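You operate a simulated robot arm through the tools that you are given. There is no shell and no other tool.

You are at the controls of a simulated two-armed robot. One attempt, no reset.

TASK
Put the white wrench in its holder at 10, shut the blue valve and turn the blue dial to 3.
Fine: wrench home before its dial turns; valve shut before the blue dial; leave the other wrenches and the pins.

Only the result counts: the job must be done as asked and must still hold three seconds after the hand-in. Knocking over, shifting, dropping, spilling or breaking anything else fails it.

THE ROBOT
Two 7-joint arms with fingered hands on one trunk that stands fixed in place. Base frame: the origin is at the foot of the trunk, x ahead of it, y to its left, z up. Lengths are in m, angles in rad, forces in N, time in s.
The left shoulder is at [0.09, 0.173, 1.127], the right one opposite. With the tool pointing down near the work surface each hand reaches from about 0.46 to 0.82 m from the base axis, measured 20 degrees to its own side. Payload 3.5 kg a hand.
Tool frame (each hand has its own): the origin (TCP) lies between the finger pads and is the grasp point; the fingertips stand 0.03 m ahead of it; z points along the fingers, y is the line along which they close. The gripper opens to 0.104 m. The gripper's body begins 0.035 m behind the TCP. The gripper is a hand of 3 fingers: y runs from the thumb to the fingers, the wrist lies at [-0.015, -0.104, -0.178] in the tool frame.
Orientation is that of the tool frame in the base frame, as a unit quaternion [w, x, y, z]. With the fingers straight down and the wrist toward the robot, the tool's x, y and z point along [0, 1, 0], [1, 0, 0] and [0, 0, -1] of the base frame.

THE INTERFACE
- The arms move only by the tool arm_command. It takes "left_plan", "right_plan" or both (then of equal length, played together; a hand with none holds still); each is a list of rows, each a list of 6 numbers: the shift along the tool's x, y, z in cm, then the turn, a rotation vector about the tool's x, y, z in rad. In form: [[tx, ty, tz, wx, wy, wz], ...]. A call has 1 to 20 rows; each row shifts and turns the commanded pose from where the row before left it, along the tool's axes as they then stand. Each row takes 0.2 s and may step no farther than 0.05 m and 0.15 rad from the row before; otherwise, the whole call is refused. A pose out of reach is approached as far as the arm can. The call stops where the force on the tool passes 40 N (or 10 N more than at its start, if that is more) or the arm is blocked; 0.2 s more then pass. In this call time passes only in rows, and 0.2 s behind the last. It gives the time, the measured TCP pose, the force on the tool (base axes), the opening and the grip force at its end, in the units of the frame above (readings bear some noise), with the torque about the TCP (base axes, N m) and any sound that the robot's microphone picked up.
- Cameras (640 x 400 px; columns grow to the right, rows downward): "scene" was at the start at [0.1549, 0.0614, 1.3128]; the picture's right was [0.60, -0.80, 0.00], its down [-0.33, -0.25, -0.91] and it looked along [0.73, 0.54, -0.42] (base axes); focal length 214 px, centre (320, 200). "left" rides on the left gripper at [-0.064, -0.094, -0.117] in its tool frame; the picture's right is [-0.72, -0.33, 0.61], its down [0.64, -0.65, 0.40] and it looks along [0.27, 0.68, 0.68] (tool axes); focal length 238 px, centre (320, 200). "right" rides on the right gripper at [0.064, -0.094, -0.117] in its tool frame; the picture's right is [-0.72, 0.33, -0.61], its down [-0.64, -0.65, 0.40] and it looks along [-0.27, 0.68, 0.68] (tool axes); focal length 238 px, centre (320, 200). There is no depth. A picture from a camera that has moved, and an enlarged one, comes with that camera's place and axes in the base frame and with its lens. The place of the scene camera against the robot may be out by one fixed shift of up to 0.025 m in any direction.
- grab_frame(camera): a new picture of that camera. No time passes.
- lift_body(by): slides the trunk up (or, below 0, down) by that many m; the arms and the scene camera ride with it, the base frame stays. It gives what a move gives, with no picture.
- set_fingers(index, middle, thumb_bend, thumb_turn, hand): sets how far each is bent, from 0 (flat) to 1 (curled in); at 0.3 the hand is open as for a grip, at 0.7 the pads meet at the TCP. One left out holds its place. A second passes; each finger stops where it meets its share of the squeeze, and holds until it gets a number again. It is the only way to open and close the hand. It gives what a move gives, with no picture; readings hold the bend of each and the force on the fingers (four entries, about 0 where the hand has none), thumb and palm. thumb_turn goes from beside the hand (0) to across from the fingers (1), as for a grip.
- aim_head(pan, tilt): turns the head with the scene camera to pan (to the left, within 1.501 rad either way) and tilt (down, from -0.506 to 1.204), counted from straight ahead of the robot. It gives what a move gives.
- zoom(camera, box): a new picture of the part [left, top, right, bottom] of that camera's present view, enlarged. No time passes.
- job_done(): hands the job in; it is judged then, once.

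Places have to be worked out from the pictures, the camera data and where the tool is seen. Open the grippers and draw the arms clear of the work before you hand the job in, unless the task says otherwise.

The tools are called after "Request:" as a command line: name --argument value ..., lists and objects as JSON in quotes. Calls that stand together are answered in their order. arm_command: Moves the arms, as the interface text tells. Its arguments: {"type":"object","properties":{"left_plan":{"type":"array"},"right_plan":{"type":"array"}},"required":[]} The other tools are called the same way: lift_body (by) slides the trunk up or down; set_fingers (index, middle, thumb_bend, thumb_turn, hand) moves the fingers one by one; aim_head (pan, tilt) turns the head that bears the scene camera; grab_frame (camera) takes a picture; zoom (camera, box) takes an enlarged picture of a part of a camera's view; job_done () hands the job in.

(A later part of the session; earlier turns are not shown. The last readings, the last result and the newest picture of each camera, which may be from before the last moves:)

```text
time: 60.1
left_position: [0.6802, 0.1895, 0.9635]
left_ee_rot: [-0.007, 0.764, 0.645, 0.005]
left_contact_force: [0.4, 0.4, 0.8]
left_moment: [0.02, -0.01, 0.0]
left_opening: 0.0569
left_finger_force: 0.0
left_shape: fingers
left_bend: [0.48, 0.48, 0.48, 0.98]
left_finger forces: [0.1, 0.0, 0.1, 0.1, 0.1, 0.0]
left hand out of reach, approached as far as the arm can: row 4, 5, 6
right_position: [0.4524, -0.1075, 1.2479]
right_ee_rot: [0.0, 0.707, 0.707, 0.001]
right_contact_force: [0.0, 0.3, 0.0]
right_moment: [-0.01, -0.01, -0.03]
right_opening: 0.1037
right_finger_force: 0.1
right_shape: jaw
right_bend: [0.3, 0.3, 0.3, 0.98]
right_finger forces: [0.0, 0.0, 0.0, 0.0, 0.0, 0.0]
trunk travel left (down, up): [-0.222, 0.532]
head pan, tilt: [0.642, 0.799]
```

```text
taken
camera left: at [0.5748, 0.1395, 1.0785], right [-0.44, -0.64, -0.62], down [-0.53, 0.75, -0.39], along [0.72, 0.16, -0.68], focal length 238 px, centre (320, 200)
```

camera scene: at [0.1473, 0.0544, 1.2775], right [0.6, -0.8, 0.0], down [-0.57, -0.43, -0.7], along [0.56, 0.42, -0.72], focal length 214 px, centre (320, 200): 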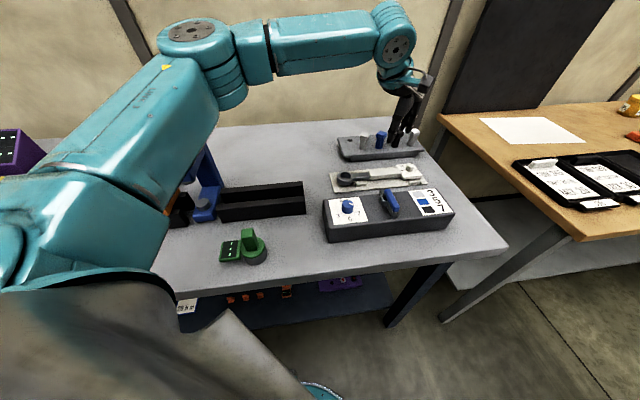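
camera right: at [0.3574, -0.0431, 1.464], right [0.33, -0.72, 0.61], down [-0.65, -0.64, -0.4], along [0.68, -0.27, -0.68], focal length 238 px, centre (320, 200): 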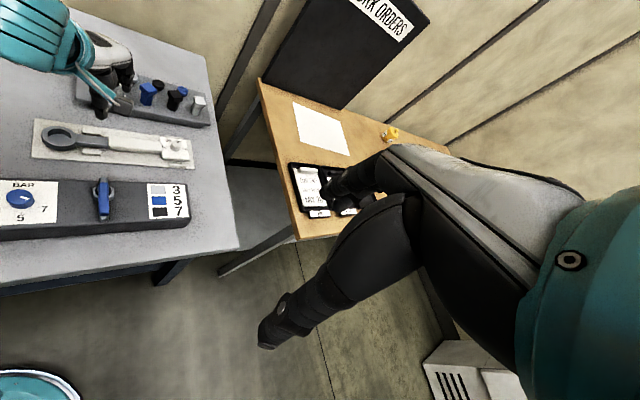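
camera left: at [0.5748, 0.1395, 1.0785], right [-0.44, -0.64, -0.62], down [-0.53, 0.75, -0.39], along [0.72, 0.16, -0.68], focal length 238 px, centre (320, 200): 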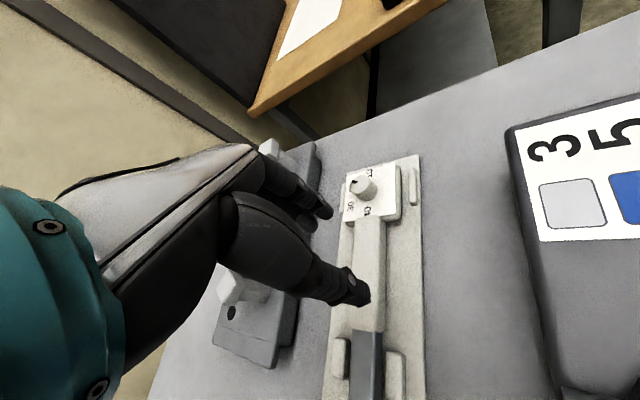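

The hand stalls at about 0.70 m from the base axis whatever the yaw. Lowering the trunk leans the shoulders forward, so I'll retract and raise the hand, lower the trunk 10 cm, and try outward again.

Request:
arm_command --left_plan '[[0, -3.0, 0, 0, 0, 0], [0, 0, -3.5, 0, 0, 0], [0, 0, -3.5, 0, 0, 0], [0, 0, -3.5, 0, 0, 0], [0, 0, 0, 0, 0, 0]]'

Request:
lift_body --by -0.1

Request:
arm_command --left_plan '[[-1.0, 2.5, 0, 0, 0, 0], [-1.0, 2.5, 0, 0, 0, 0], [-1.0, 2.5, 0, 0, 0, 0], [0, 0, 0, 0, 0, 0]]'

Request:
grab_frame --camera "scene"

Request:
grab_frame --camera "left"

```text
time: 61.4
left_position: [0.6506, 0.1929, 1.0689]
left_ee_rot: [-0.006, 0.765, 0.644, 0.005]
left_contact_force: [-0.1, -0.3, -1.0]
left_moment: [0.0, 0.02, 0.04]
left_opening: 0.0567
left_finger_force: 0.1
left_shape: fingers
left_bend: [0.48, 0.48, 0.48, 0.98]
left_finger forces: [0.1, 0.0, 0.1, 0.1, 0.0, 0.0]
right_position: [0.4514, -0.1086, 1.2478]
right_ee_rot: [0.0, 0.707, 0.707, 0.0]
right_contact_force: [-1.0, 0.3, -0.5]
right_moment: [0.03, 0.0, 0.0]
right_opening: 0.1037
right_finger_force: 0.0
right_shape: jaw
right_bend: [0.3, 0.3, 0.3, 0.98]
right_finger forces: [0.1, 0.0, 0.0, 0.0, 0.0, 0.1]
trunk travel left (down, up): [-0.222, 0.532]
head pan, tilt: [0.642, 0.799]
```

```text
time: 62.7
left_position: [0.6522, 0.1921, 0.9696]
left_ee_rot: [-0.006, 0.765, 0.644, 0.006]
left_contact_force: [0.3, -0.2, 0.5]
left_moment: [-0.01, -0.02, -0.01]
left_opening: 0.0568
left_finger_force: 0.2
left_shape: fingers
left_bend: [0.48, 0.48, 0.48, 0.98]
left_finger forces: [0.0, 0.0, 0.0, 0.0, 0.0, 0.0]
right_position: [0.4509, -0.1082, 1.1474]
right_ee_rot: [0.0, 0.707, 0.707, 0.0]
right_contact_force: [-0.4, -0.6, 0.3]
right_moment: [0.01, -0.03, 0.02]
right_opening: 0.1036
right_finger_force: 0.1
right_shape: jaw
right_bend: [0.3, 0.3, 0.3, 0.98]
right_finger forces: [0.1, 0.0, 0.0, 0.0, 0.1, 0.0]
trunk travel left (down, up): [-0.122, 0.632]
head pan, tilt: [0.642, 0.799]
```

```text
time: 63.7
left_position: [0.6918, 0.1688, 0.9635]
left_ee_rot: [-0.007, 0.765, 0.645, 0.005]
left_contact_force: [-0.2, -0.5, 0.4]
left_moment: [-0.01, -0.01, -0.01]
left_opening: 0.0571
left_finger_force: 0.1
left_shape: fingers
left_bend: [0.48, 0.48, 0.48, 0.98]
left_finger forces: [0.1, 0.1, 0.0, 0.1, 0.0, 0.0]
left hand out of reach, approached as far as the arm can: row 2, 3
right_position: [0.4512, -0.1074, 1.1475]
right_ee_rot: [-0.001, 0.707, 0.707, 0.0]
right_contact_force: [-0.1, 1.0, -0.2]
right_moment: [-0.01, 0.01, 0.0]
right_opening: 0.1038
right_finger_force: 0.2
right_shape: jaw
right_bend: [0.3, 0.3, 0.3, 0.98]
right_finger forces: [0.0, 0.1, 0.0, 0.0, 0.1, 0.0]
trunk travel left (down, up): [-0.122, 0.632]
head pan, tilt: [0.642, 0.799]
```

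```text
taken
camera scene: at [0.1996, 0.0544, 1.1731], right [0.6, -0.8, 0.0], down [-0.57, -0.43, -0.7], along [0.56, 0.42, -0.72], focal length 214 px, centre (320, 200)
```

scene: 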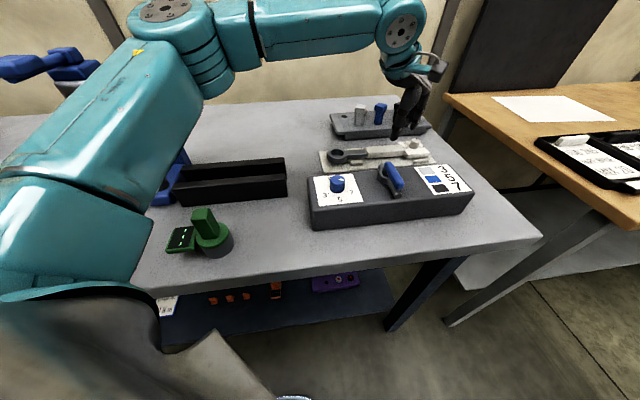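

```text
taken
camera left: at [0.5869, 0.1182, 1.0791], right [-0.44, -0.64, -0.62], down [-0.53, 0.75, -0.39], along [0.72, 0.16, -0.68], focal length 238 px, centre (320, 200)
```

left: 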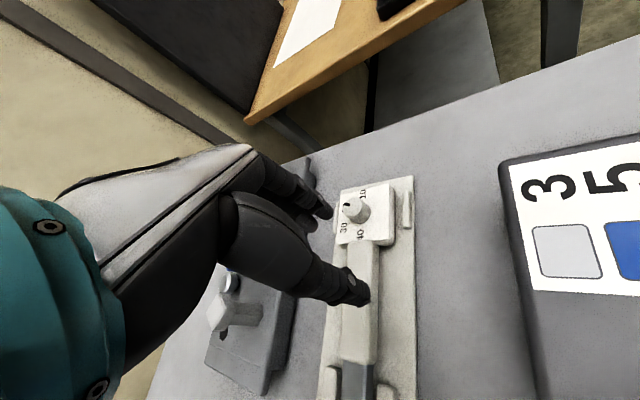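

With the wrist raised the hand-down pose costs reach. I'll pitch the hand about 15° so the fingers point slightly outward (bringing the wrist closer), then move out toward the knob.

Request:
arm_command --left_plan '[[0, 0, 0, -0.13, 0, 0], [0, 0, 0, -0.13, 0, 0], [-1.05, 2.37, 0.63, 0, 0, 0], [-1.05, 2.37, 0.63, 0, 0, 0], [0, 0, 0, 0, 0, 0]]'

Request:
grab_frame --camera "left"

Request:
zoom --camera "scene" --box '[300, 60, 480, 190]'

```text
time: 64.9
left_position: [0.7296, 0.1461, 0.9651]
left_ee_rot: [0.092, 0.759, 0.638, 0.089]
left_contact_force: [1.0, 0.3, 0.7]
left_moment: [0.03, -0.02, 0.05]
left_opening: 0.0569
left_finger_force: 0.1
left_shape: fingers
left_bend: [0.48, 0.48, 0.48, 0.97]
left_finger forces: [0.0, 0.0, 0.0, 0.0, 0.1, 0.1]
left hand out of reach, approached as far as the arm can: row 4
right_position: [0.4521, -0.1061, 1.1476]
right_ee_rot: [0.0, 0.707, 0.707, 0.001]
right_contact_force: [-0.1, 0.8, -0.1]
right_moment: [0.0, 0.0, 0.01]
right_opening: 0.1038
right_finger_force: 0.0
right_shape: jaw
right_bend: [0.3, 0.3, 0.3, 0.98]
right_finger forces: [0.0, 0.0, 0.0, 0.1, 0.1, 0.0]
trunk travel left (down, up): [-0.122, 0.632]
head pan, tilt: [0.642, 0.799]
```

```text
taken
camera left: at [0.5983, 0.1006, 1.0515], right [-0.28, -0.67, -0.69], down [-0.41, 0.73, -0.55], along [0.87, 0.13, -0.48], focal length 238 px, centre (320, 200)
```

left: 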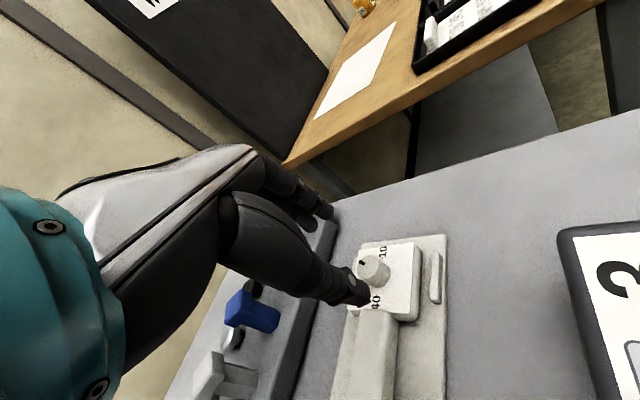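

```text
3.08 times, centred on (390, 125) of scene
camera zoom: at [0.2, 0.0546, 1.173], right [0.6, -0.8, 0.0], down [-0.57, -0.43, -0.7], along [0.56, 0.42, -0.72], focal length 660 px, centre (105, 431)
```

zoom: 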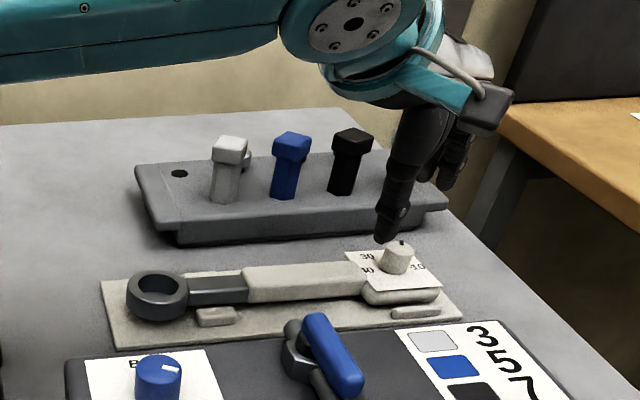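

Now it reaches: TCP (0.730, 0.146, 0.965). I rotate the hand counter-clockwise about the vertical to about +25° so a 60° clockwise turn stays centred, then check position.

Request:
arm_command --left_plan '[[0, 0, 0, 0, 0.0314, -0.118], [0, 0, 0, 0, 0.0314, -0.118], [0, 0, 0, 0, 0.0314, -0.118], [0, 0, 0, 0, 0.0314, -0.118], [0, 0, 0, 0, 0.0314, -0.118], [0, 0, 0, 0, 0, 0]]'

Request:
grab_frame --camera "left"

Request:
zoom --camera "scene" --box '[300, 60, 480, 190]'

```text
time: 66.3
left_position: [0.7219, 0.2426, 0.9864]
left_ee_rot: [0.066, 0.531, 0.837, 0.117]
left_contact_force: [0.4, 0.1, 0.9]
left_moment: [0.03, -0.01, 0.02]
left_opening: 0.0571
left_finger_force: 0.1
left_shape: fingers
left_bend: [0.48, 0.48, 0.48, 0.97]
left_finger forces: [0.1, 0.0, 0.1, 0.1, 0.0, 0.0]
left hand out of reach, approached as far as the arm can: row 1, 2, 3, 4, 5
right_position: [0.4522, -0.1087, 1.1471]
right_ee_rot: [0.0, 0.707, 0.707, 0.001]
right_contact_force: [-0.4, 0.2, 0.7]
right_moment: [0.02, 0.02, -0.02]
right_opening: 0.1035
right_finger_force: 0.1
right_shape: jaw
right_bend: [0.3, 0.3, 0.3, 0.98]
right_finger forces: [0.1, 0.0, 0.0, 0.1, 0.0, 0.1]
trunk travel left (down, up): [-0.122, 0.632]
head pan, tilt: [0.642, 0.799]
```

```text
taken
camera left: at [0.6378, 0.1305, 1.0725], right [0.16, -0.71, -0.69], down [-0.75, 0.36, -0.55], along [0.64, 0.61, -0.47], focal length 238 px, centre (320, 200)
```

left: 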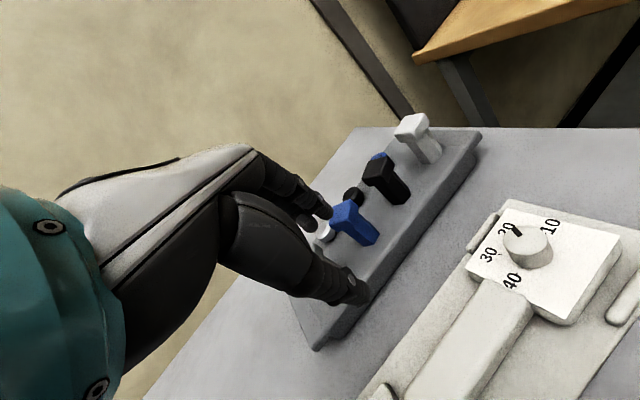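

```text
3.08 times, centred on (390, 125) of scene
camera zoom: at [0.1999, 0.0541, 1.173], right [0.6, -0.8, 0.0], down [-0.57, -0.43, -0.7], along [0.56, 0.42, -0.72], focal length 660 px, centre (105, 431)
```

zoom: 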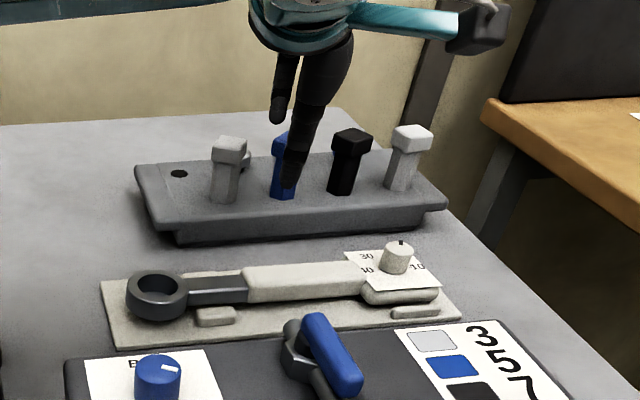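

The counter-clockwise turn ran out of reach and carried the hand toward the rack (no contact felt). I back away toward the robot first, then turn clockwise, where the forearm direction suits better.

Request:
arm_command --left_plan '[[-1.2, -2.9, -1.9, 0, 0, 0], [-1.2, -2.9, -1.9, 0, 0, 0], [0, 0, 0, -0.0017, -0.0324, 0.1176], [0, 0, 0, -0.0017, -0.0324, 0.1176], [0, 0, 0, -0.0017, -0.0324, 0.1176], [0, 0, 0, -0.0017, -0.0324, 0.1176], [0, 0, 0, -0.0017, -0.0324, 0.1176], [0, 0, 0, -0.0017, -0.0324, 0.1176], [0, 0, 0, 0, 0, 0]]'

Request:
grab_frame --camera "left"

Request:
zoom --camera "scene" --box '[300, 60, 480, 190]'

```text
time: 68.3
left_position: [0.678, 0.2052, 1.005]
left_ee_rot: [0.103, 0.796, 0.59, 0.084]
left_contact_force: [-0.5, 0.5, -0.1]
left_moment: [-0.01, -0.01, 0.03]
left_opening: 0.0569
left_finger_force: 0.0
left_shape: fingers
left_bend: [0.48, 0.48, 0.48, 0.97]
left_finger forces: [0.0, 0.1, 0.1, 0.0, 0.1, 0.0]
left hand out of reach, approached as far as the arm can: row 2
right_position: [0.4532, -0.108, 1.1483]
right_ee_rot: [0.0, 0.708, 0.707, 0.0]
right_contact_force: [0.3, -0.4, -0.1]
right_moment: [-0.03, 0.01, 0.03]
right_opening: 0.1034
right_finger_force: 0.1
right_shape: jaw
right_bend: [0.3, 0.3, 0.3, 0.98]
right_finger forces: [0.0, 0.1, 0.1, 0.0, 0.1, 0.1]
trunk travel left (down, up): [-0.122, 0.632]
head pan, tilt: [0.642, 0.799]
```

```text
taken
camera left: at [0.5412, 0.1762, 1.0909], right [-0.35, -0.64, -0.69], down [-0.31, 0.77, -0.55], along [0.88, 0.02, -0.47], focal length 238 px, centre (320, 200)
```

left: 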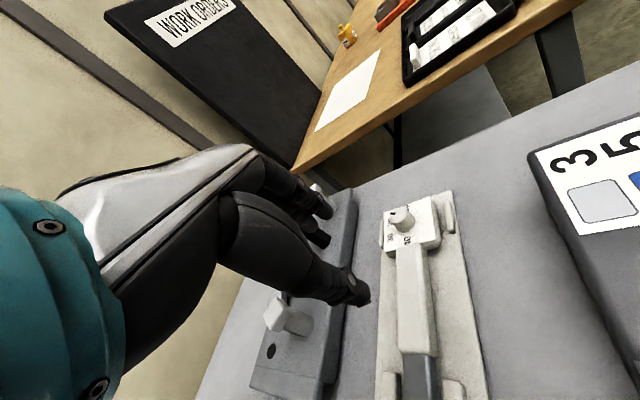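

```text
3.08 times, centred on (390, 125) of scene
camera zoom: at [0.1997, 0.0544, 1.1731], right [0.6, -0.8, 0.0], down [-0.57, -0.43, -0.7], along [0.56, 0.42, -0.72], focal length 660 px, centre (105, 431)
```

zoom: 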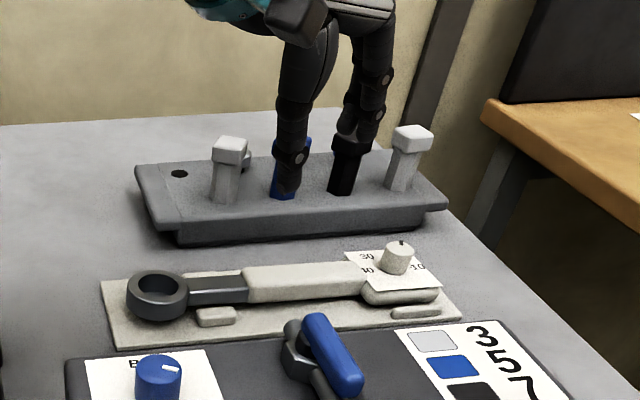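

I move back over the knob and test how far the hand can turn clockwise there before gripping anything.

Request:
arm_command --left_plan '[[-1.59, 1.81, 2.03, 0, 0, 0], [-1.59, 1.81, 2.03, 0, 0, 0], [-1.59, 1.81, 2.03, 0, 0, 0], [0, 0, 0, -0.0016, -0.0345, 0.126], [0, 0, 0, -0.0016, -0.0345, 0.126], [0, 0, 0, -0.0016, -0.0345, 0.126], [0, 0, 0, -0.0016, -0.0345, 0.126], [0, 0, 0, -0.0016, -0.0345, 0.126], [0, 0, 0, -0.0016, -0.0345, 0.126], [0, 0, 0, -0.0016, -0.0345, 0.126], [0, 0, 0, -0.0016, -0.0345, 0.126], [0, 0, 0, 0, 0, 0]]'

Request:
grab_frame --camera "left"

Request:
zoom --camera "scene" --box '[300, 60, 480, 190]'

```text
time: 70.9
left_position: [0.6896, 0.1635, 0.9548]
left_ee_rot: [0.131, 0.98, 0.145, 0.026]
left_contact_force: [0.0, 0.7, -0.6]
left_moment: [-0.01, -0.01, 0.03]
left_opening: 0.0568
left_finger_force: 0.1
left_shape: fingers
left_bend: [0.48, 0.48, 0.48, 0.97]
left_finger forces: [0.0, 0.0, 0.0, 0.0, 0.1, 0.0]
left hand out of reach, approached as far as the arm can: row 8, 9, 10, 11
right_position: [0.4499, -0.107, 1.1476]
right_ee_rot: [0.001, 0.707, 0.707, 0.0]
right_contact_force: [0.1, 1.1, 0.3]
right_moment: [0.02, 0.0, -0.03]
right_opening: 0.1037
right_finger_force: 0.1
right_shape: jaw
right_bend: [0.3, 0.3, 0.3, 0.98]
right_finger forces: [0.0, 0.0, 0.1, 0.0, 0.1, 0.0]
trunk travel left (down, up): [-0.122, 0.632]
head pan, tilt: [0.642, 0.799]
```

```text
taken
camera left: at [0.5915, 0.259, 1.0397], right [-0.72, -0.06, -0.69], down [0.47, 0.69, -0.55], along [0.51, -0.72, -0.47], focal length 238 px, centre (320, 200)
```

left: 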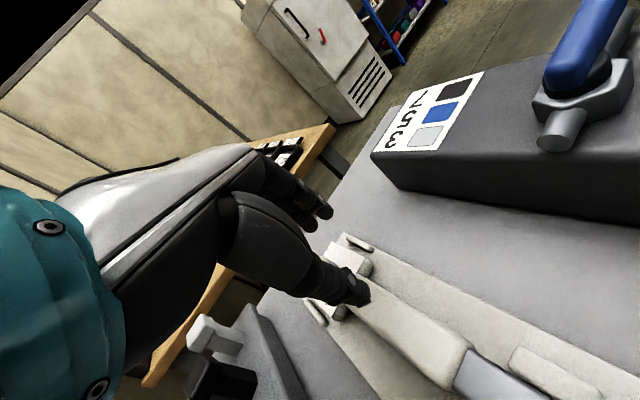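

```text
3.08 times, centred on (390, 125) of scene
camera zoom: at [0.1995, 0.0544, 1.1731], right [0.6, -0.8, 0.0], down [-0.57, -0.43, -0.7], along [0.56, 0.42, -0.72], focal length 660 px, centre (105, 431)
```

zoom: 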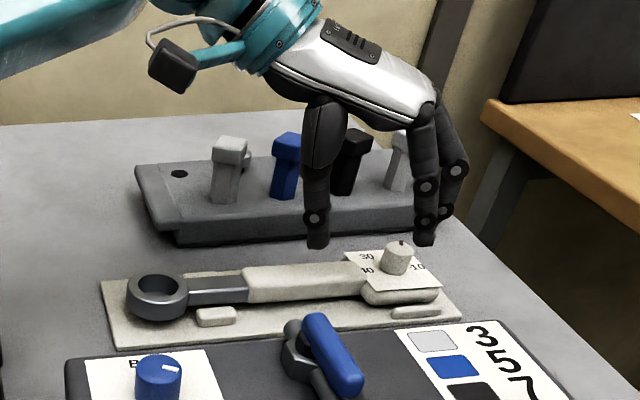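

At the knob the hand can sweep from about −15° to −47°, so I'll do the 60° in two grips. I turn back to −15° and position just above the knob.

Request:
arm_command --left_plan '[[0, 0, 0, 0.0016, 0.0333, -0.1213], [0, 0, 0, 0.0016, 0.0333, -0.1213], [0, 0, 0, 0.0016, 0.0333, -0.1213], [0, 0, 0, 0.0016, 0.0333, -0.1213], [0, 0, 0, 0.0016, 0.0333, -0.1213], [0, 0, 0, 0.0016, 0.0333, -0.1213], [0, 0, 0, 0.0016, 0.0333, -0.1213], [0, 0, 0, 0.0016, 0.0333, -0.1213], [-1.1, 3.15, 1.38, 0, 0, 0], [0, 0, 0, 0, 0, 0]]'

Request:
grab_frame --camera "left"

Request:
zoom --camera "scene" --box '[360, 90, 460, 170]'

Request:
grab_frame --camera "right"

```text
time: 73.1
left_position: [0.7196, 0.142, 0.9496]
left_ee_rot: [0.101, 0.788, 0.602, 0.087]
left_contact_force: [0.3, 0.9, 0.7]
left_moment: [0.01, 0.0, 0.02]
left_opening: 0.0573
left_finger_force: 0.2
left_shape: fingers
left_bend: [0.48, 0.48, 0.48, 0.97]
left_finger forces: [0.0, 0.0, 0.0, 0.0, 0.1, 0.1]
right_position: [0.4502, -0.1067, 1.1478]
right_ee_rot: [0.001, 0.707, 0.707, 0.0]
right_contact_force: [-0.5, -0.3, -0.8]
right_moment: [0.02, -0.02, 0.01]
right_opening: 0.1038
right_finger_force: 0.0
right_shape: jaw
right_bend: [0.3, 0.3, 0.3, 0.98]
right_finger forces: [0.0, 0.1, 0.1, 0.0, 0.0, 0.0]
trunk travel left (down, up): [-0.122, 0.632]
head pan, tilt: [0.642, 0.799]
```

```text
taken
camera left: at [0.5838, 0.1107, 1.0344], right [-0.33, -0.64, -0.69], down [-0.33, 0.76, -0.55], along [0.88, 0.05, -0.47], focal length 238 px, centre (320, 200)
```

left: 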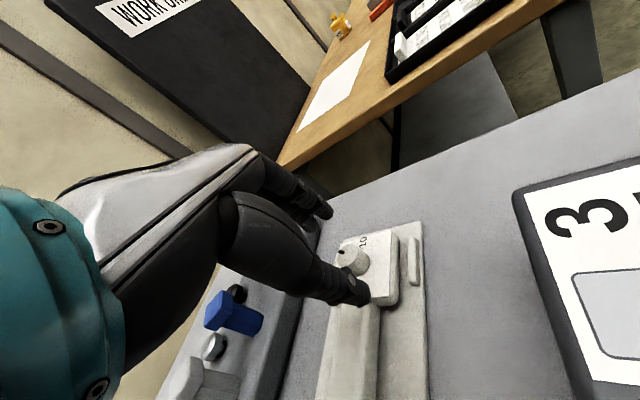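

```text
5.00 times, centred on (410, 130) of scene
camera zoom: at [0.1994, 0.0542, 1.1732], right [0.6, -0.8, 0.0], down [-0.57, -0.43, -0.7], along [0.56, 0.42, -0.72], focal length 1072 px, centre (-130, 550)
```

zoom: 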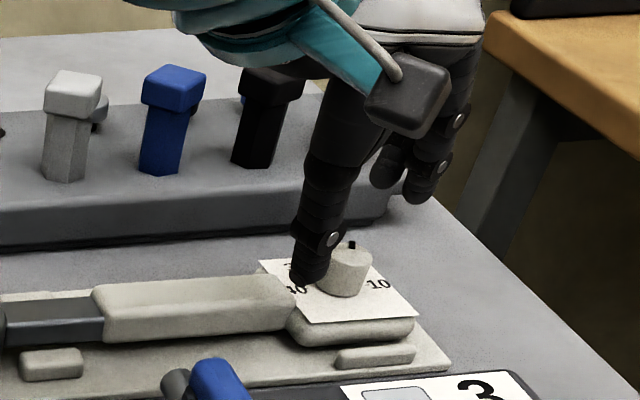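

```text
taken
camera right: at [0.3572, -0.0432, 1.2642], right [0.33, -0.72, 0.61], down [-0.65, -0.64, -0.4], along [0.68, -0.27, -0.68], focal length 238 px, centre (320, 200)
```

right: 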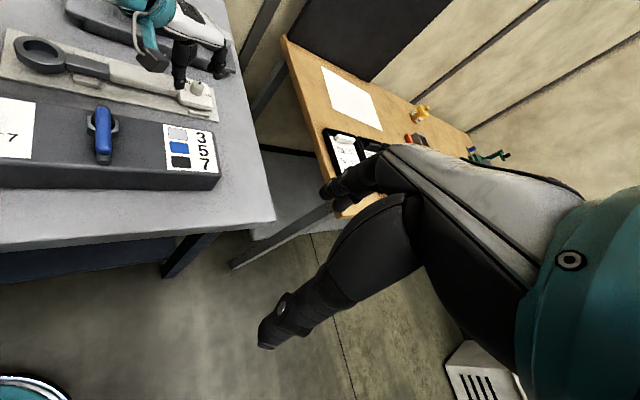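

The knob lies between thumb and fingers from the left camera. I'll zoom in from the right camera and left camera to verify lateral centring.

Request:
zoom --camera "right" --box '[140, 20, 260, 120]'

Request:
zoom --camera "left" --box '[260, 180, 440, 330]'

```text
4.00 times, centred on (200, 70) of right
camera zoom: at [0.3572, -0.0432, 1.2642], right [0.33, -0.72, 0.61], down [-0.65, -0.64, -0.4], along [0.68, -0.27, -0.68], focal length 953 px, centre (800, 720)
```

zoom: 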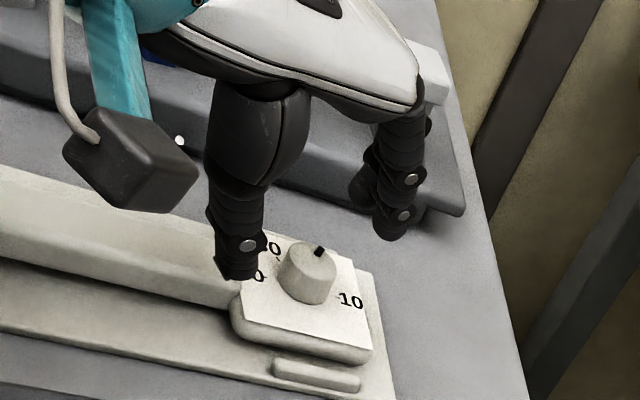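

```text
2.67 times, centred on (350, 255) of left
camera zoom: at [0.5838, 0.1107, 1.0344], right [-0.33, -0.64, -0.69], down [-0.33, 0.76, -0.55], along [0.88, 0.05, -0.47], focal length 636 px, centre (240, 53)
```

zoom: 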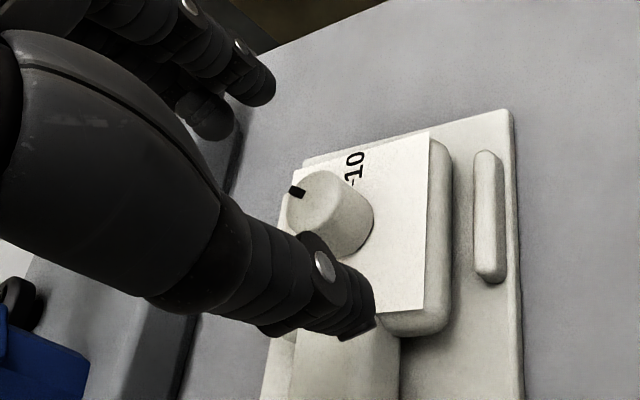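

Geometry agrees (knob axis ≈ (0.732, 0.1405)). I descend along the hand's axis about 3.5 cm so the fingertips flank the knob.

Request:
arm_command --left_plan '[[0, -0.1, 1.4, 0, 0, 0], [0, -0.1, 1.2, 0, 0, 0], [0, 0, 0.8, 0, 0, 0], [0, 0, 0, 0, 0, 0]]'

Request:
zoom --camera "right" --box '[140, 20, 260, 120]'

Request:
zoom --camera "left" --box '[260, 180, 440, 330]'

```text
time: 74.1
left_position: [0.724, 0.1392, 0.9251]
left_ee_rot: [0.108, 0.787, 0.6, 0.09]
left_contact_force: [-7.2, 1.1, 37.8]
left_moment: [0.33, 1.32, 0.01]
left_opening: 0.0577
left_finger_force: 18.1
left_shape: fingers
left_bend: [0.48, 0.48, 0.49, 0.98]
left_finger forces: [0.0, 0.0, 0.1, 0.1, 36.8, 0.0]
right_position: [0.4473, -0.1086, 1.1503]
right_ee_rot: [0.001, 0.707, 0.707, 0.002]
right_contact_force: [0.4, 0.2, 0.6]
right_moment: [-0.02, 0.0, 0.0]
right_opening: 0.1035
right_finger_force: 0.1
right_shape: jaw
right_bend: [0.3, 0.3, 0.3, 0.98]
right_finger forces: [0.0, 0.0, 0.0, 0.0, 0.0, 0.0]
trunk travel left (down, up): [-0.122, 0.632]
head pan, tilt: [0.642, 0.799]
```

```text
4.00 times, centred on (200, 70) of right
camera zoom: at [0.3525, -0.0437, 1.2662], right [0.32, -0.72, 0.61], down [-0.65, -0.64, -0.41], along [0.69, -0.27, -0.68], focal length 953 px, centre (800, 720)
```

zoom: 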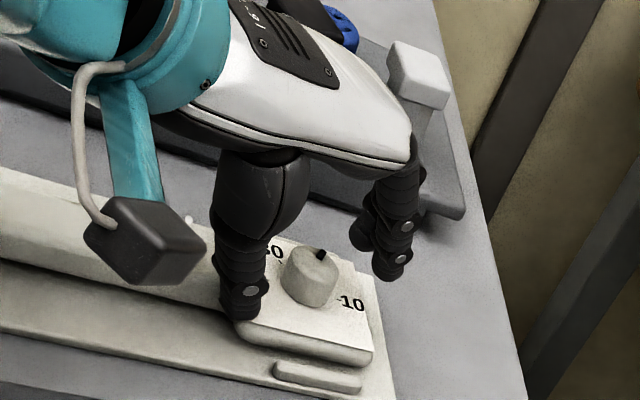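

```text
2.67 times, centred on (350, 255) of left
camera zoom: at [0.588, 0.108, 1.008], right [-0.32, -0.65, -0.69], down [-0.33, 0.76, -0.56], along [0.89, 0.04, -0.46], focal length 636 px, centre (240, 53)
```

zoom: 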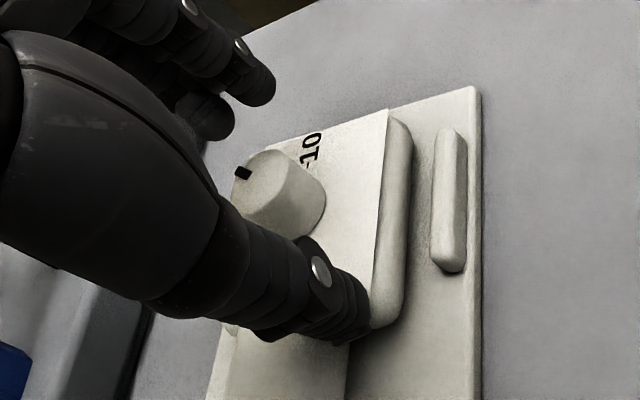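

The thumb tip touched the wrench head (37 N), so I back off 0.7 cm and check the wrench hasn't moved, then close on the knob.

Request:
arm_command --left_plan '[[0, 0, -0.9, 0, 0, 0], [0, 0, 0, 0, 0, 0]]'

Request:
set_fingers --hand "left" --index 0.56 --middle 0.56 --thumb_bend 0.56

Request:
zoom --camera "right" --box '[140, 20, 260, 120]'

Request:
zoom --camera "left" --box '[260, 180, 440, 330]'

```text
time: 74.7
left_position: [0.7233, 0.1414, 0.9231]
left_ee_rot: [0.101, 0.788, 0.601, 0.086]
left_contact_force: [-2.2, 0.1, 17.9]
left_moment: [0.12, 0.52, -0.01]
left_opening: 0.0553
left_finger_force: 8.0
left_shape: fingers
left_bend: [0.48, 0.48, 0.5, 0.98]
left_finger forces: [0.0, 0.0, 0.0, 0.1, 16.8, 0.1]
right_position: [0.4509, -0.1088, 1.1489]
right_ee_rot: [0.001, 0.707, 0.707, 0.001]
right_contact_force: [1.1, -0.4, 0.3]
right_moment: [-0.05, -0.01, -0.01]
right_opening: 0.1037
right_finger_force: 0.1
right_shape: jaw
right_bend: [0.3, 0.3, 0.3, 0.98]
right_finger forces: [0.0, 0.0, 0.0, 0.0, 0.1, 0.1]
trunk travel left (down, up): [-0.122, 0.632]
head pan, tilt: [0.642, 0.799]
```

```text
time: 75.7
left_position: [0.7247, 0.1414, 0.9216]
left_ee_rot: [0.1, 0.788, 0.601, 0.087]
left_contact_force: [-1.2, 0.5, 0.2]
left_moment: [0.05, -0.01, -0.03]
left_opening: 0.0393
left_finger_force: 0.7
left_shape: fingers
left_bend: [0.56, 0.56, 0.54, 0.98]
left_finger forces: [0.1, 0.0, 0.1, 0.0, 1.1, 0.0]
right_position: [0.4522, -0.1069, 1.1474]
right_ee_rot: [0.0, 0.707, 0.707, 0.0]
right_contact_force: [0.8, 0.3, -0.3]
right_moment: [-0.01, 0.0, 0.0]
right_opening: 0.1035
right_finger_force: 0.1
right_shape: jaw
right_bend: [0.3, 0.3, 0.3, 0.98]
right_finger forces: [0.0, 0.0, 0.0, 0.0, 0.0, 0.0]
trunk travel left (down, up): [-0.122, 0.632]
head pan, tilt: [0.642, 0.799]
```

```text
4.00 times, centred on (200, 70) of right
camera zoom: at [0.3576, -0.0429, 1.2639], right [0.33, -0.72, 0.61], down [-0.65, -0.64, -0.4], along [0.68, -0.27, -0.68], focal length 953 px, centre (800, 720)
```

zoom: 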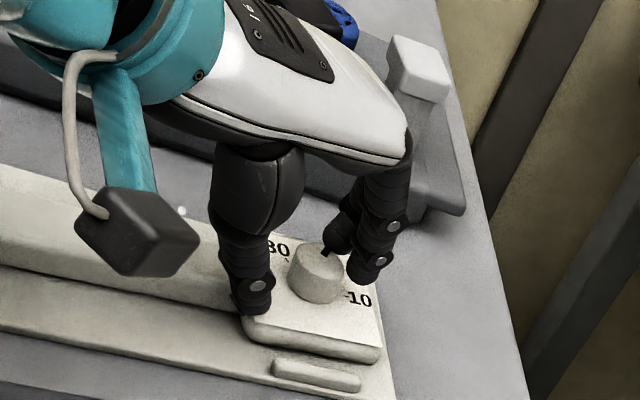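

```text
2.67 times, centred on (350, 255) of left
camera zoom: at [0.5891, 0.1095, 1.0081], right [-0.34, -0.64, -0.69], down [-0.34, 0.76, -0.55], along [0.88, 0.05, -0.47], focal length 636 px, centre (240, 53)
```

zoom: 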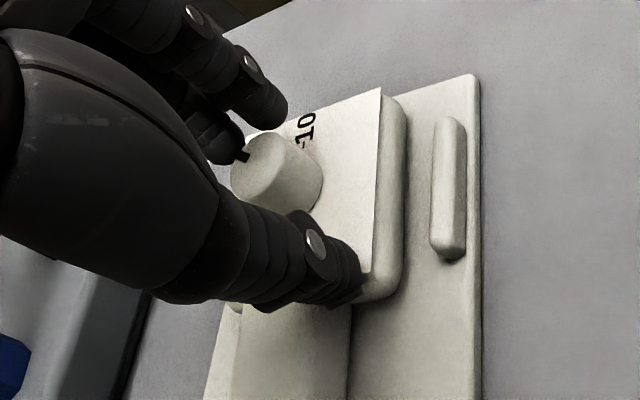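

The thumb seems to catch the head's edge (wrench nudged ~3 mm along). I raise 0.8 cm so the tips clear the dial plate, then look before closing.

Request:
arm_command --left_plan '[[0, 0, -0.8, 0, 0, 0], [0, 0, 0, 0, 0, 0]]'

Request:
zoom --camera "right" --box '[140, 20, 260, 120]'

Request:
zoom --camera "left" --box '[260, 180, 440, 330]'

Request:
zoom --camera "scene" --box '[360, 90, 460, 170]'

```text
time: 76.3
left_position: [0.7217, 0.1424, 0.9303]
left_ee_rot: [0.101, 0.788, 0.601, 0.086]
left_contact_force: [-1.1, -0.2, 0.0]
left_moment: [-0.02, 0.04, -0.01]
left_opening: 0.0372
left_finger_force: 0.0
left_shape: fingers
left_bend: [0.56, 0.56, 0.56, 0.98]
left_finger forces: [0.0, 0.0, 0.0, 0.0, 0.0, 0.0]
right_position: [0.4517, -0.1072, 1.1477]
right_ee_rot: [0.0, 0.707, 0.707, 0.0]
right_contact_force: [0.0, -0.2, 0.2]
right_moment: [-0.01, 0.0, 0.01]
right_opening: 0.104
right_finger_force: 0.0
right_shape: jaw
right_bend: [0.3, 0.3, 0.3, 0.98]
right_finger forces: [0.0, 0.1, 0.0, 0.0, 0.0, 0.0]
trunk travel left (down, up): [-0.122, 0.632]
head pan, tilt: [0.642, 0.799]
```

```text
4.00 times, centred on (200, 70) of right
camera zoom: at [0.3576, -0.043, 1.2639], right [0.33, -0.72, 0.61], down [-0.65, -0.64, -0.4], along [0.68, -0.27, -0.68], focal length 953 px, centre (800, 720)
```

zoom: 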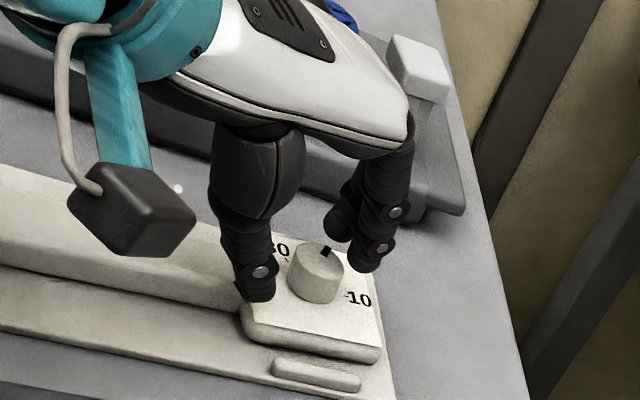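

```text
2.67 times, centred on (350, 255) of left
camera zoom: at [0.5867, 0.1101, 1.0166], right [-0.33, -0.64, -0.69], down [-0.33, 0.76, -0.55], along [0.88, 0.05, -0.47], focal length 636 px, centre (240, 53)
```

zoom: 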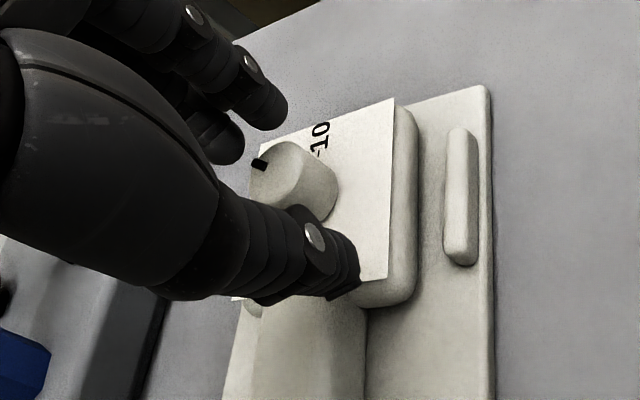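

```text
5.00 times, centred on (410, 130) of scene
camera zoom: at [0.1997, 0.0544, 1.173], right [0.6, -0.8, 0.0], down [-0.57, -0.43, -0.7], along [0.56, 0.42, -0.72], focal length 1072 px, centre (-130, 550)
```

zoom: 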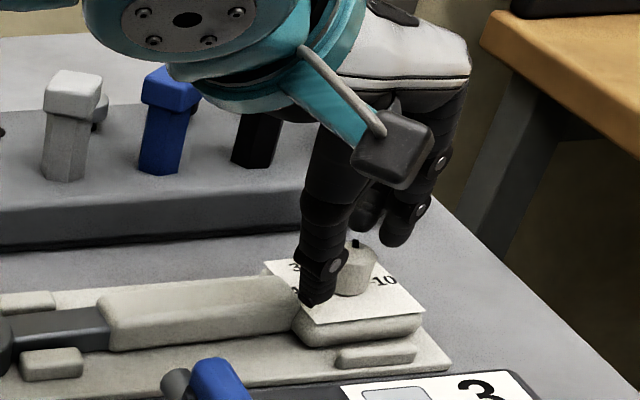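

Tips now straddle the knob above the plate. I lower 3 mm and close gradually.

Request:
arm_command --left_plan '[[0, 0, 0.3, 0, 0, 0], [0, 0, 0, 0, 0, 0]]'

Request:
set_fingers --hand "left" --index 0.66 --middle 0.66 --thumb_bend 0.64

Request:
zoom --camera "right" --box '[140, 20, 260, 120]'

Request:
zoom --camera "left" --box '[260, 180, 440, 330]'

Request:
zoom --camera "scene" --box '[360, 90, 460, 170]'

```text
time: 76.9
left_position: [0.7224, 0.1431, 0.929]
left_ee_rot: [0.102, 0.788, 0.601, 0.086]
left_contact_force: [-0.3, 0.7, 0.6]
left_moment: [-0.04, -0.01, 0.01]
left_opening: 0.037
left_finger_force: 0.0
left_shape: fingers
left_bend: [0.56, 0.56, 0.56, 0.98]
left_finger forces: [0.0, 0.0, 0.0, 0.1, 0.0, 0.0]
right_position: [0.4523, -0.1067, 1.1479]
right_ee_rot: [0.0, 0.707, 0.707, 0.0]
right_contact_force: [0.4, -1.0, 1.0]
right_moment: [0.04, -0.02, 0.02]
right_opening: 0.1039
right_finger_force: 0.1
right_shape: jaw
right_bend: [0.3, 0.3, 0.3, 0.98]
right_finger forces: [0.0, 0.1, 0.0, 0.0, 0.0, 0.1]
trunk travel left (down, up): [-0.122, 0.632]
head pan, tilt: [0.642, 0.799]
```

```text
time: 77.9
left_position: [0.723, 0.1416, 0.9304]
left_ee_rot: [0.102, 0.788, 0.6, 0.088]
left_contact_force: [2.1, -1.0, 7.3]
left_moment: [0.01, -0.23, -0.01]
left_opening: 0.014
left_finger_force: 3.8
left_shape: fingers
left_bend: [0.66, 0.64, 0.64, 0.98]
left_finger forces: [0.0, 7.3, 0.1, 0.1, 0.1, 0.0]
right_position: [0.4518, -0.1088, 1.1465]
right_ee_rot: [0.0, 0.707, 0.707, 0.0]
right_contact_force: [-0.4, -0.9, 0.6]
right_moment: [0.01, -0.01, 0.04]
right_opening: 0.1038
right_finger_force: 0.0
right_shape: jaw
right_bend: [0.3, 0.3, 0.3, 0.98]
right_finger forces: [0.0, 0.0, 0.0, 0.0, 0.0, 0.0]
trunk travel left (down, up): [-0.122, 0.632]
head pan, tilt: [0.642, 0.799]
```

```text
4.00 times, centred on (200, 70) of right
camera zoom: at [0.357, -0.0432, 1.2642], right [0.33, -0.72, 0.61], down [-0.65, -0.64, -0.4], along [0.68, -0.27, -0.68], focal length 953 px, centre (800, 720)
```

zoom: 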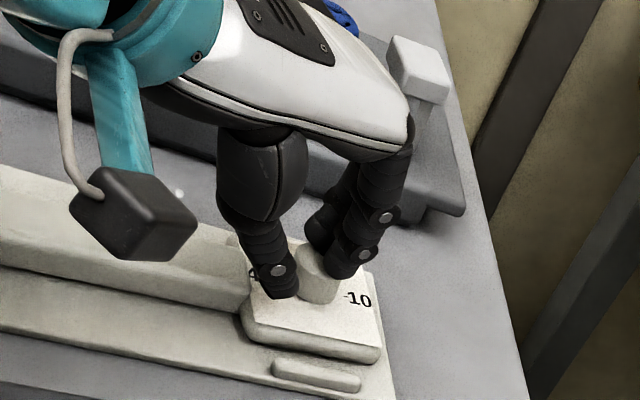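

```text
2.67 times, centred on (350, 255) of left
camera zoom: at [0.5872, 0.1101, 1.0151], right [-0.33, -0.64, -0.69], down [-0.33, 0.76, -0.55], along [0.88, 0.04, -0.47], focal length 636 px, centre (240, 53)
```

zoom: 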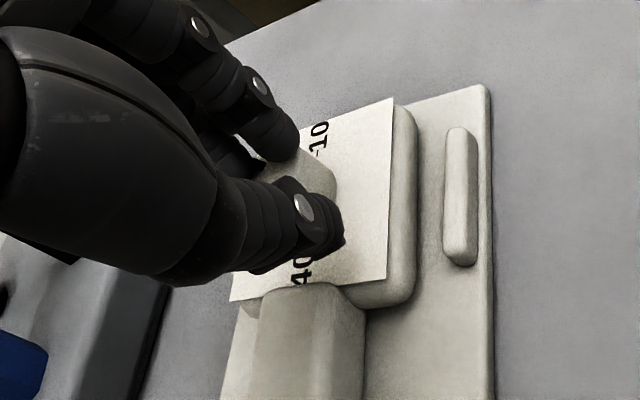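

```text
5.00 times, centred on (410, 130) of scene
camera zoom: at [0.1992, 0.0543, 1.1732], right [0.6, -0.8, 0.0], down [-0.57, -0.43, -0.7], along [0.56, 0.42, -0.72], focal length 1072 px, centre (-130, 550)
```

zoom: 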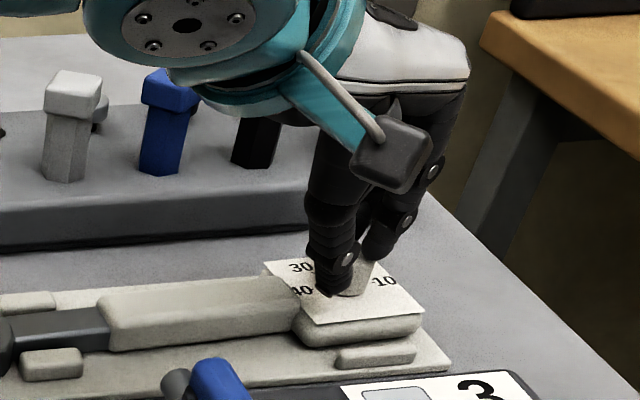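

The middle finger landed on top of the knob because the outward pitch raises the fingers relative to the thumb. I'll open, lift, undo that pitch and instead lean the hand sideways about its closing axis, which keeps thumb and fingers level while still bringing the wrist closer.

Request:
set_fingers --hand "left" --index 0.46 --middle 0.46 --thumb_bend 0.46

Request:
arm_command --left_plan '[[0, 0, -2.5, 0, 0, 0], [0, 0, -2.0, 0, 0, 0], [0, 0, 0, 0, 0.15, 0], [0, 0, 0, 0, 0.15, 0], [0, 0, 0, 0.132, 0, 0], [0, 0, 0, 0.132, 0, 0], [0, 0, 0, 0, 0, 0]]'

Request:
grab_frame --camera "left"

Request:
zoom --camera "right" --box '[100, 0, 280, 130]'

```text
time: 78.9
left_position: [0.7234, 0.1416, 0.9267]
left_ee_rot: [0.103, 0.789, 0.6, 0.086]
left_contact_force: [0.1, 0.3, 0.2]
left_moment: [0.0, 0.01, 0.02]
left_opening: 0.0619
left_finger_force: 0.1
left_shape: fingers
left_bend: [0.46, 0.46, 0.46, 0.98]
left_finger forces: [0.2, 0.0, 0.1, 0.0, 0.0, 0.0]
right_position: [0.452, -0.1081, 1.1479]
right_ee_rot: [-0.001, 0.707, 0.707, 0.0]
right_contact_force: [0.6, -0.2, 0.1]
right_moment: [0.01, 0.01, 0.01]
right_opening: 0.1038
right_finger_force: 0.2
right_shape: jaw
right_bend: [0.3, 0.3, 0.3, 0.98]
right_finger forces: [0.0, 0.0, 0.0, 0.0, 0.0, 0.0]
trunk travel left (down, up): [-0.122, 0.632]
head pan, tilt: [0.642, 0.799]
```

```text
time: 80.5
left_position: [0.6931, 0.1883, 0.9698]
left_ee_rot: [-0.065, 0.764, 0.626, 0.141]
left_contact_force: [0.6, -0.2, 0.0]
left_moment: [-0.01, 0.01, 0.0]
left_opening: 0.0621
left_finger_force: 0.0
left_shape: fingers
left_bend: [0.46, 0.46, 0.46, 0.98]
left_finger forces: [0.0, 0.0, 0.1, 0.0, 0.1, 0.1]
left hand out of reach, approached as far as the arm can: row 4, 5, 6
right_position: [0.4516, -0.1068, 1.1486]
right_ee_rot: [-0.001, 0.707, 0.707, 0.0]
right_contact_force: [0.3, -1.0, 0.2]
right_moment: [0.01, 0.0, 0.01]
right_opening: 0.1038
right_finger_force: 0.1
right_shape: jaw
right_bend: [0.3, 0.3, 0.3, 0.98]
right_finger forces: [0.0, 0.0, 0.1, 0.0, 0.1, 0.1]
trunk travel left (down, up): [-0.122, 0.632]
head pan, tilt: [0.642, 0.799]
```

```text
taken
camera left: at [0.5739, 0.1135, 1.0527], right [-0.36, -0.44, -0.82], down [-0.47, 0.85, -0.24], along [0.81, 0.3, -0.51], focal length 238 px, centre (320, 200)
```

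left: 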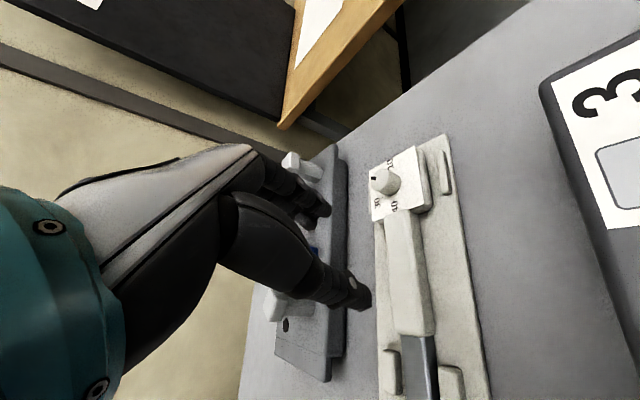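

```text
3.08 times, centred on (190, 65) of right
camera zoom: at [0.3576, -0.0429, 1.264], right [0.33, -0.72, 0.61], down [-0.65, -0.64, -0.4], along [0.68, -0.27, -0.68], focal length 733 px, centre (720, 615)
```

zoom: 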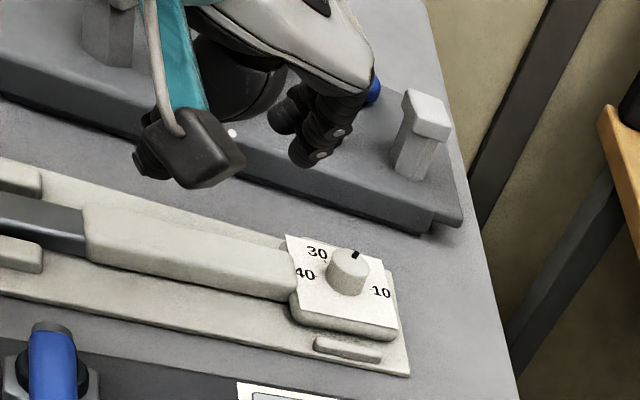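

That lean ran out of reach too. I'll go back to vertical and turn to about −41°, where the forearm is in line with the hand, and test whether the vertical hand reaches the knob.

Request:
arm_command --left_plan '[[0, 0, 0, 0, -0.15, 0], [0, 0, 0, 0, -0.15, 0], [0, 0, 0, 0.077, 0, 0], [0, 0, 0, 0, 0, 0.125], [0, 0, 0, 0, 0, 0.125], [0, 0, 0, 0, 0, 0.125], [0, 0, 0, 0, 0, 0.125], [-0.54, 3.1, 1.0, 0, 0, 0], [-0.54, 3.1, 1.0, 0, 0, 0], [0, 0, 0, 0, 0, 0]]'

Request:
grab_frame --camera "left"

Request:
zoom --camera "right" --box '[100, 0, 280, 130]'

Request:
grab_frame --camera "scene"

```text
time: 82.7
left_position: [0.7017, 0.1754, 0.9593]
left_ee_rot: [0.0, 0.908, 0.419, 0.001]
left_contact_force: [-0.4, -0.7, -0.4]
left_moment: [-0.02, 0.02, -0.02]
left_opening: 0.0622
left_finger_force: 0.1
left_shape: fingers
left_bend: [0.46, 0.46, 0.46, 0.98]
left_finger forces: [0.1, 0.1, 0.0, 0.0, 0.0, 0.0]
left hand out of reach, approached as far as the arm can: row 8, 9
right_position: [0.4522, -0.1075, 1.1487]
right_ee_rot: [0.001, 0.707, 0.707, 0.001]
right_contact_force: [-0.1, -0.3, -0.1]
right_moment: [-0.03, 0.03, 0.03]
right_opening: 0.1041
right_finger_force: 0.1
right_shape: jaw
right_bend: [0.3, 0.3, 0.3, 0.98]
right_finger forces: [0.0, 0.0, 0.0, 0.0, 0.0, 0.0]
trunk travel left (down, up): [-0.122, 0.632]
head pan, tilt: [0.642, 0.799]
```

```text
taken
camera left: at [0.5883, 0.1855, 1.0759], right [-0.71, -0.33, -0.62], down [-0.08, 0.91, -0.4], along [0.7, -0.24, -0.68], focal length 238 px, centre (320, 200)
```

left: 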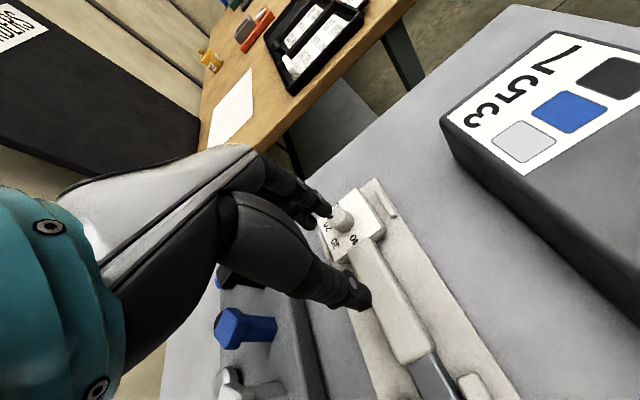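

```text
3.08 times, centred on (190, 65) of right
camera zoom: at [0.3574, -0.0429, 1.264], right [0.33, -0.72, 0.61], down [-0.65, -0.64, -0.4], along [0.68, -0.27, -0.68], focal length 733 px, centre (720, 615)
```

zoom: 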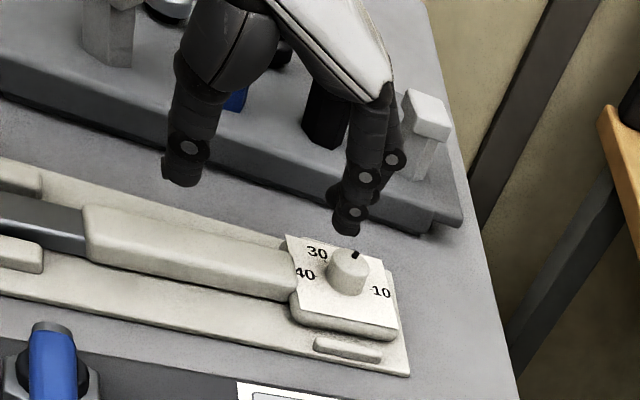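

```text
taken
camera scene: at [0.1996, 0.0545, 1.1731], right [0.6, -0.8, 0.0], down [-0.57, -0.43, -0.7], along [0.56, 0.42, -0.72], focal length 214 px, centre (320, 200)
```

scene: 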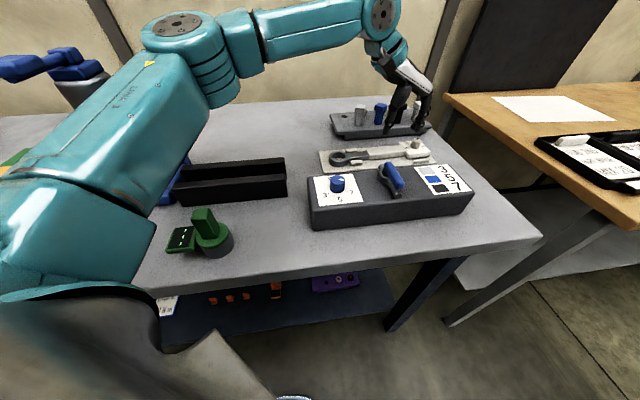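

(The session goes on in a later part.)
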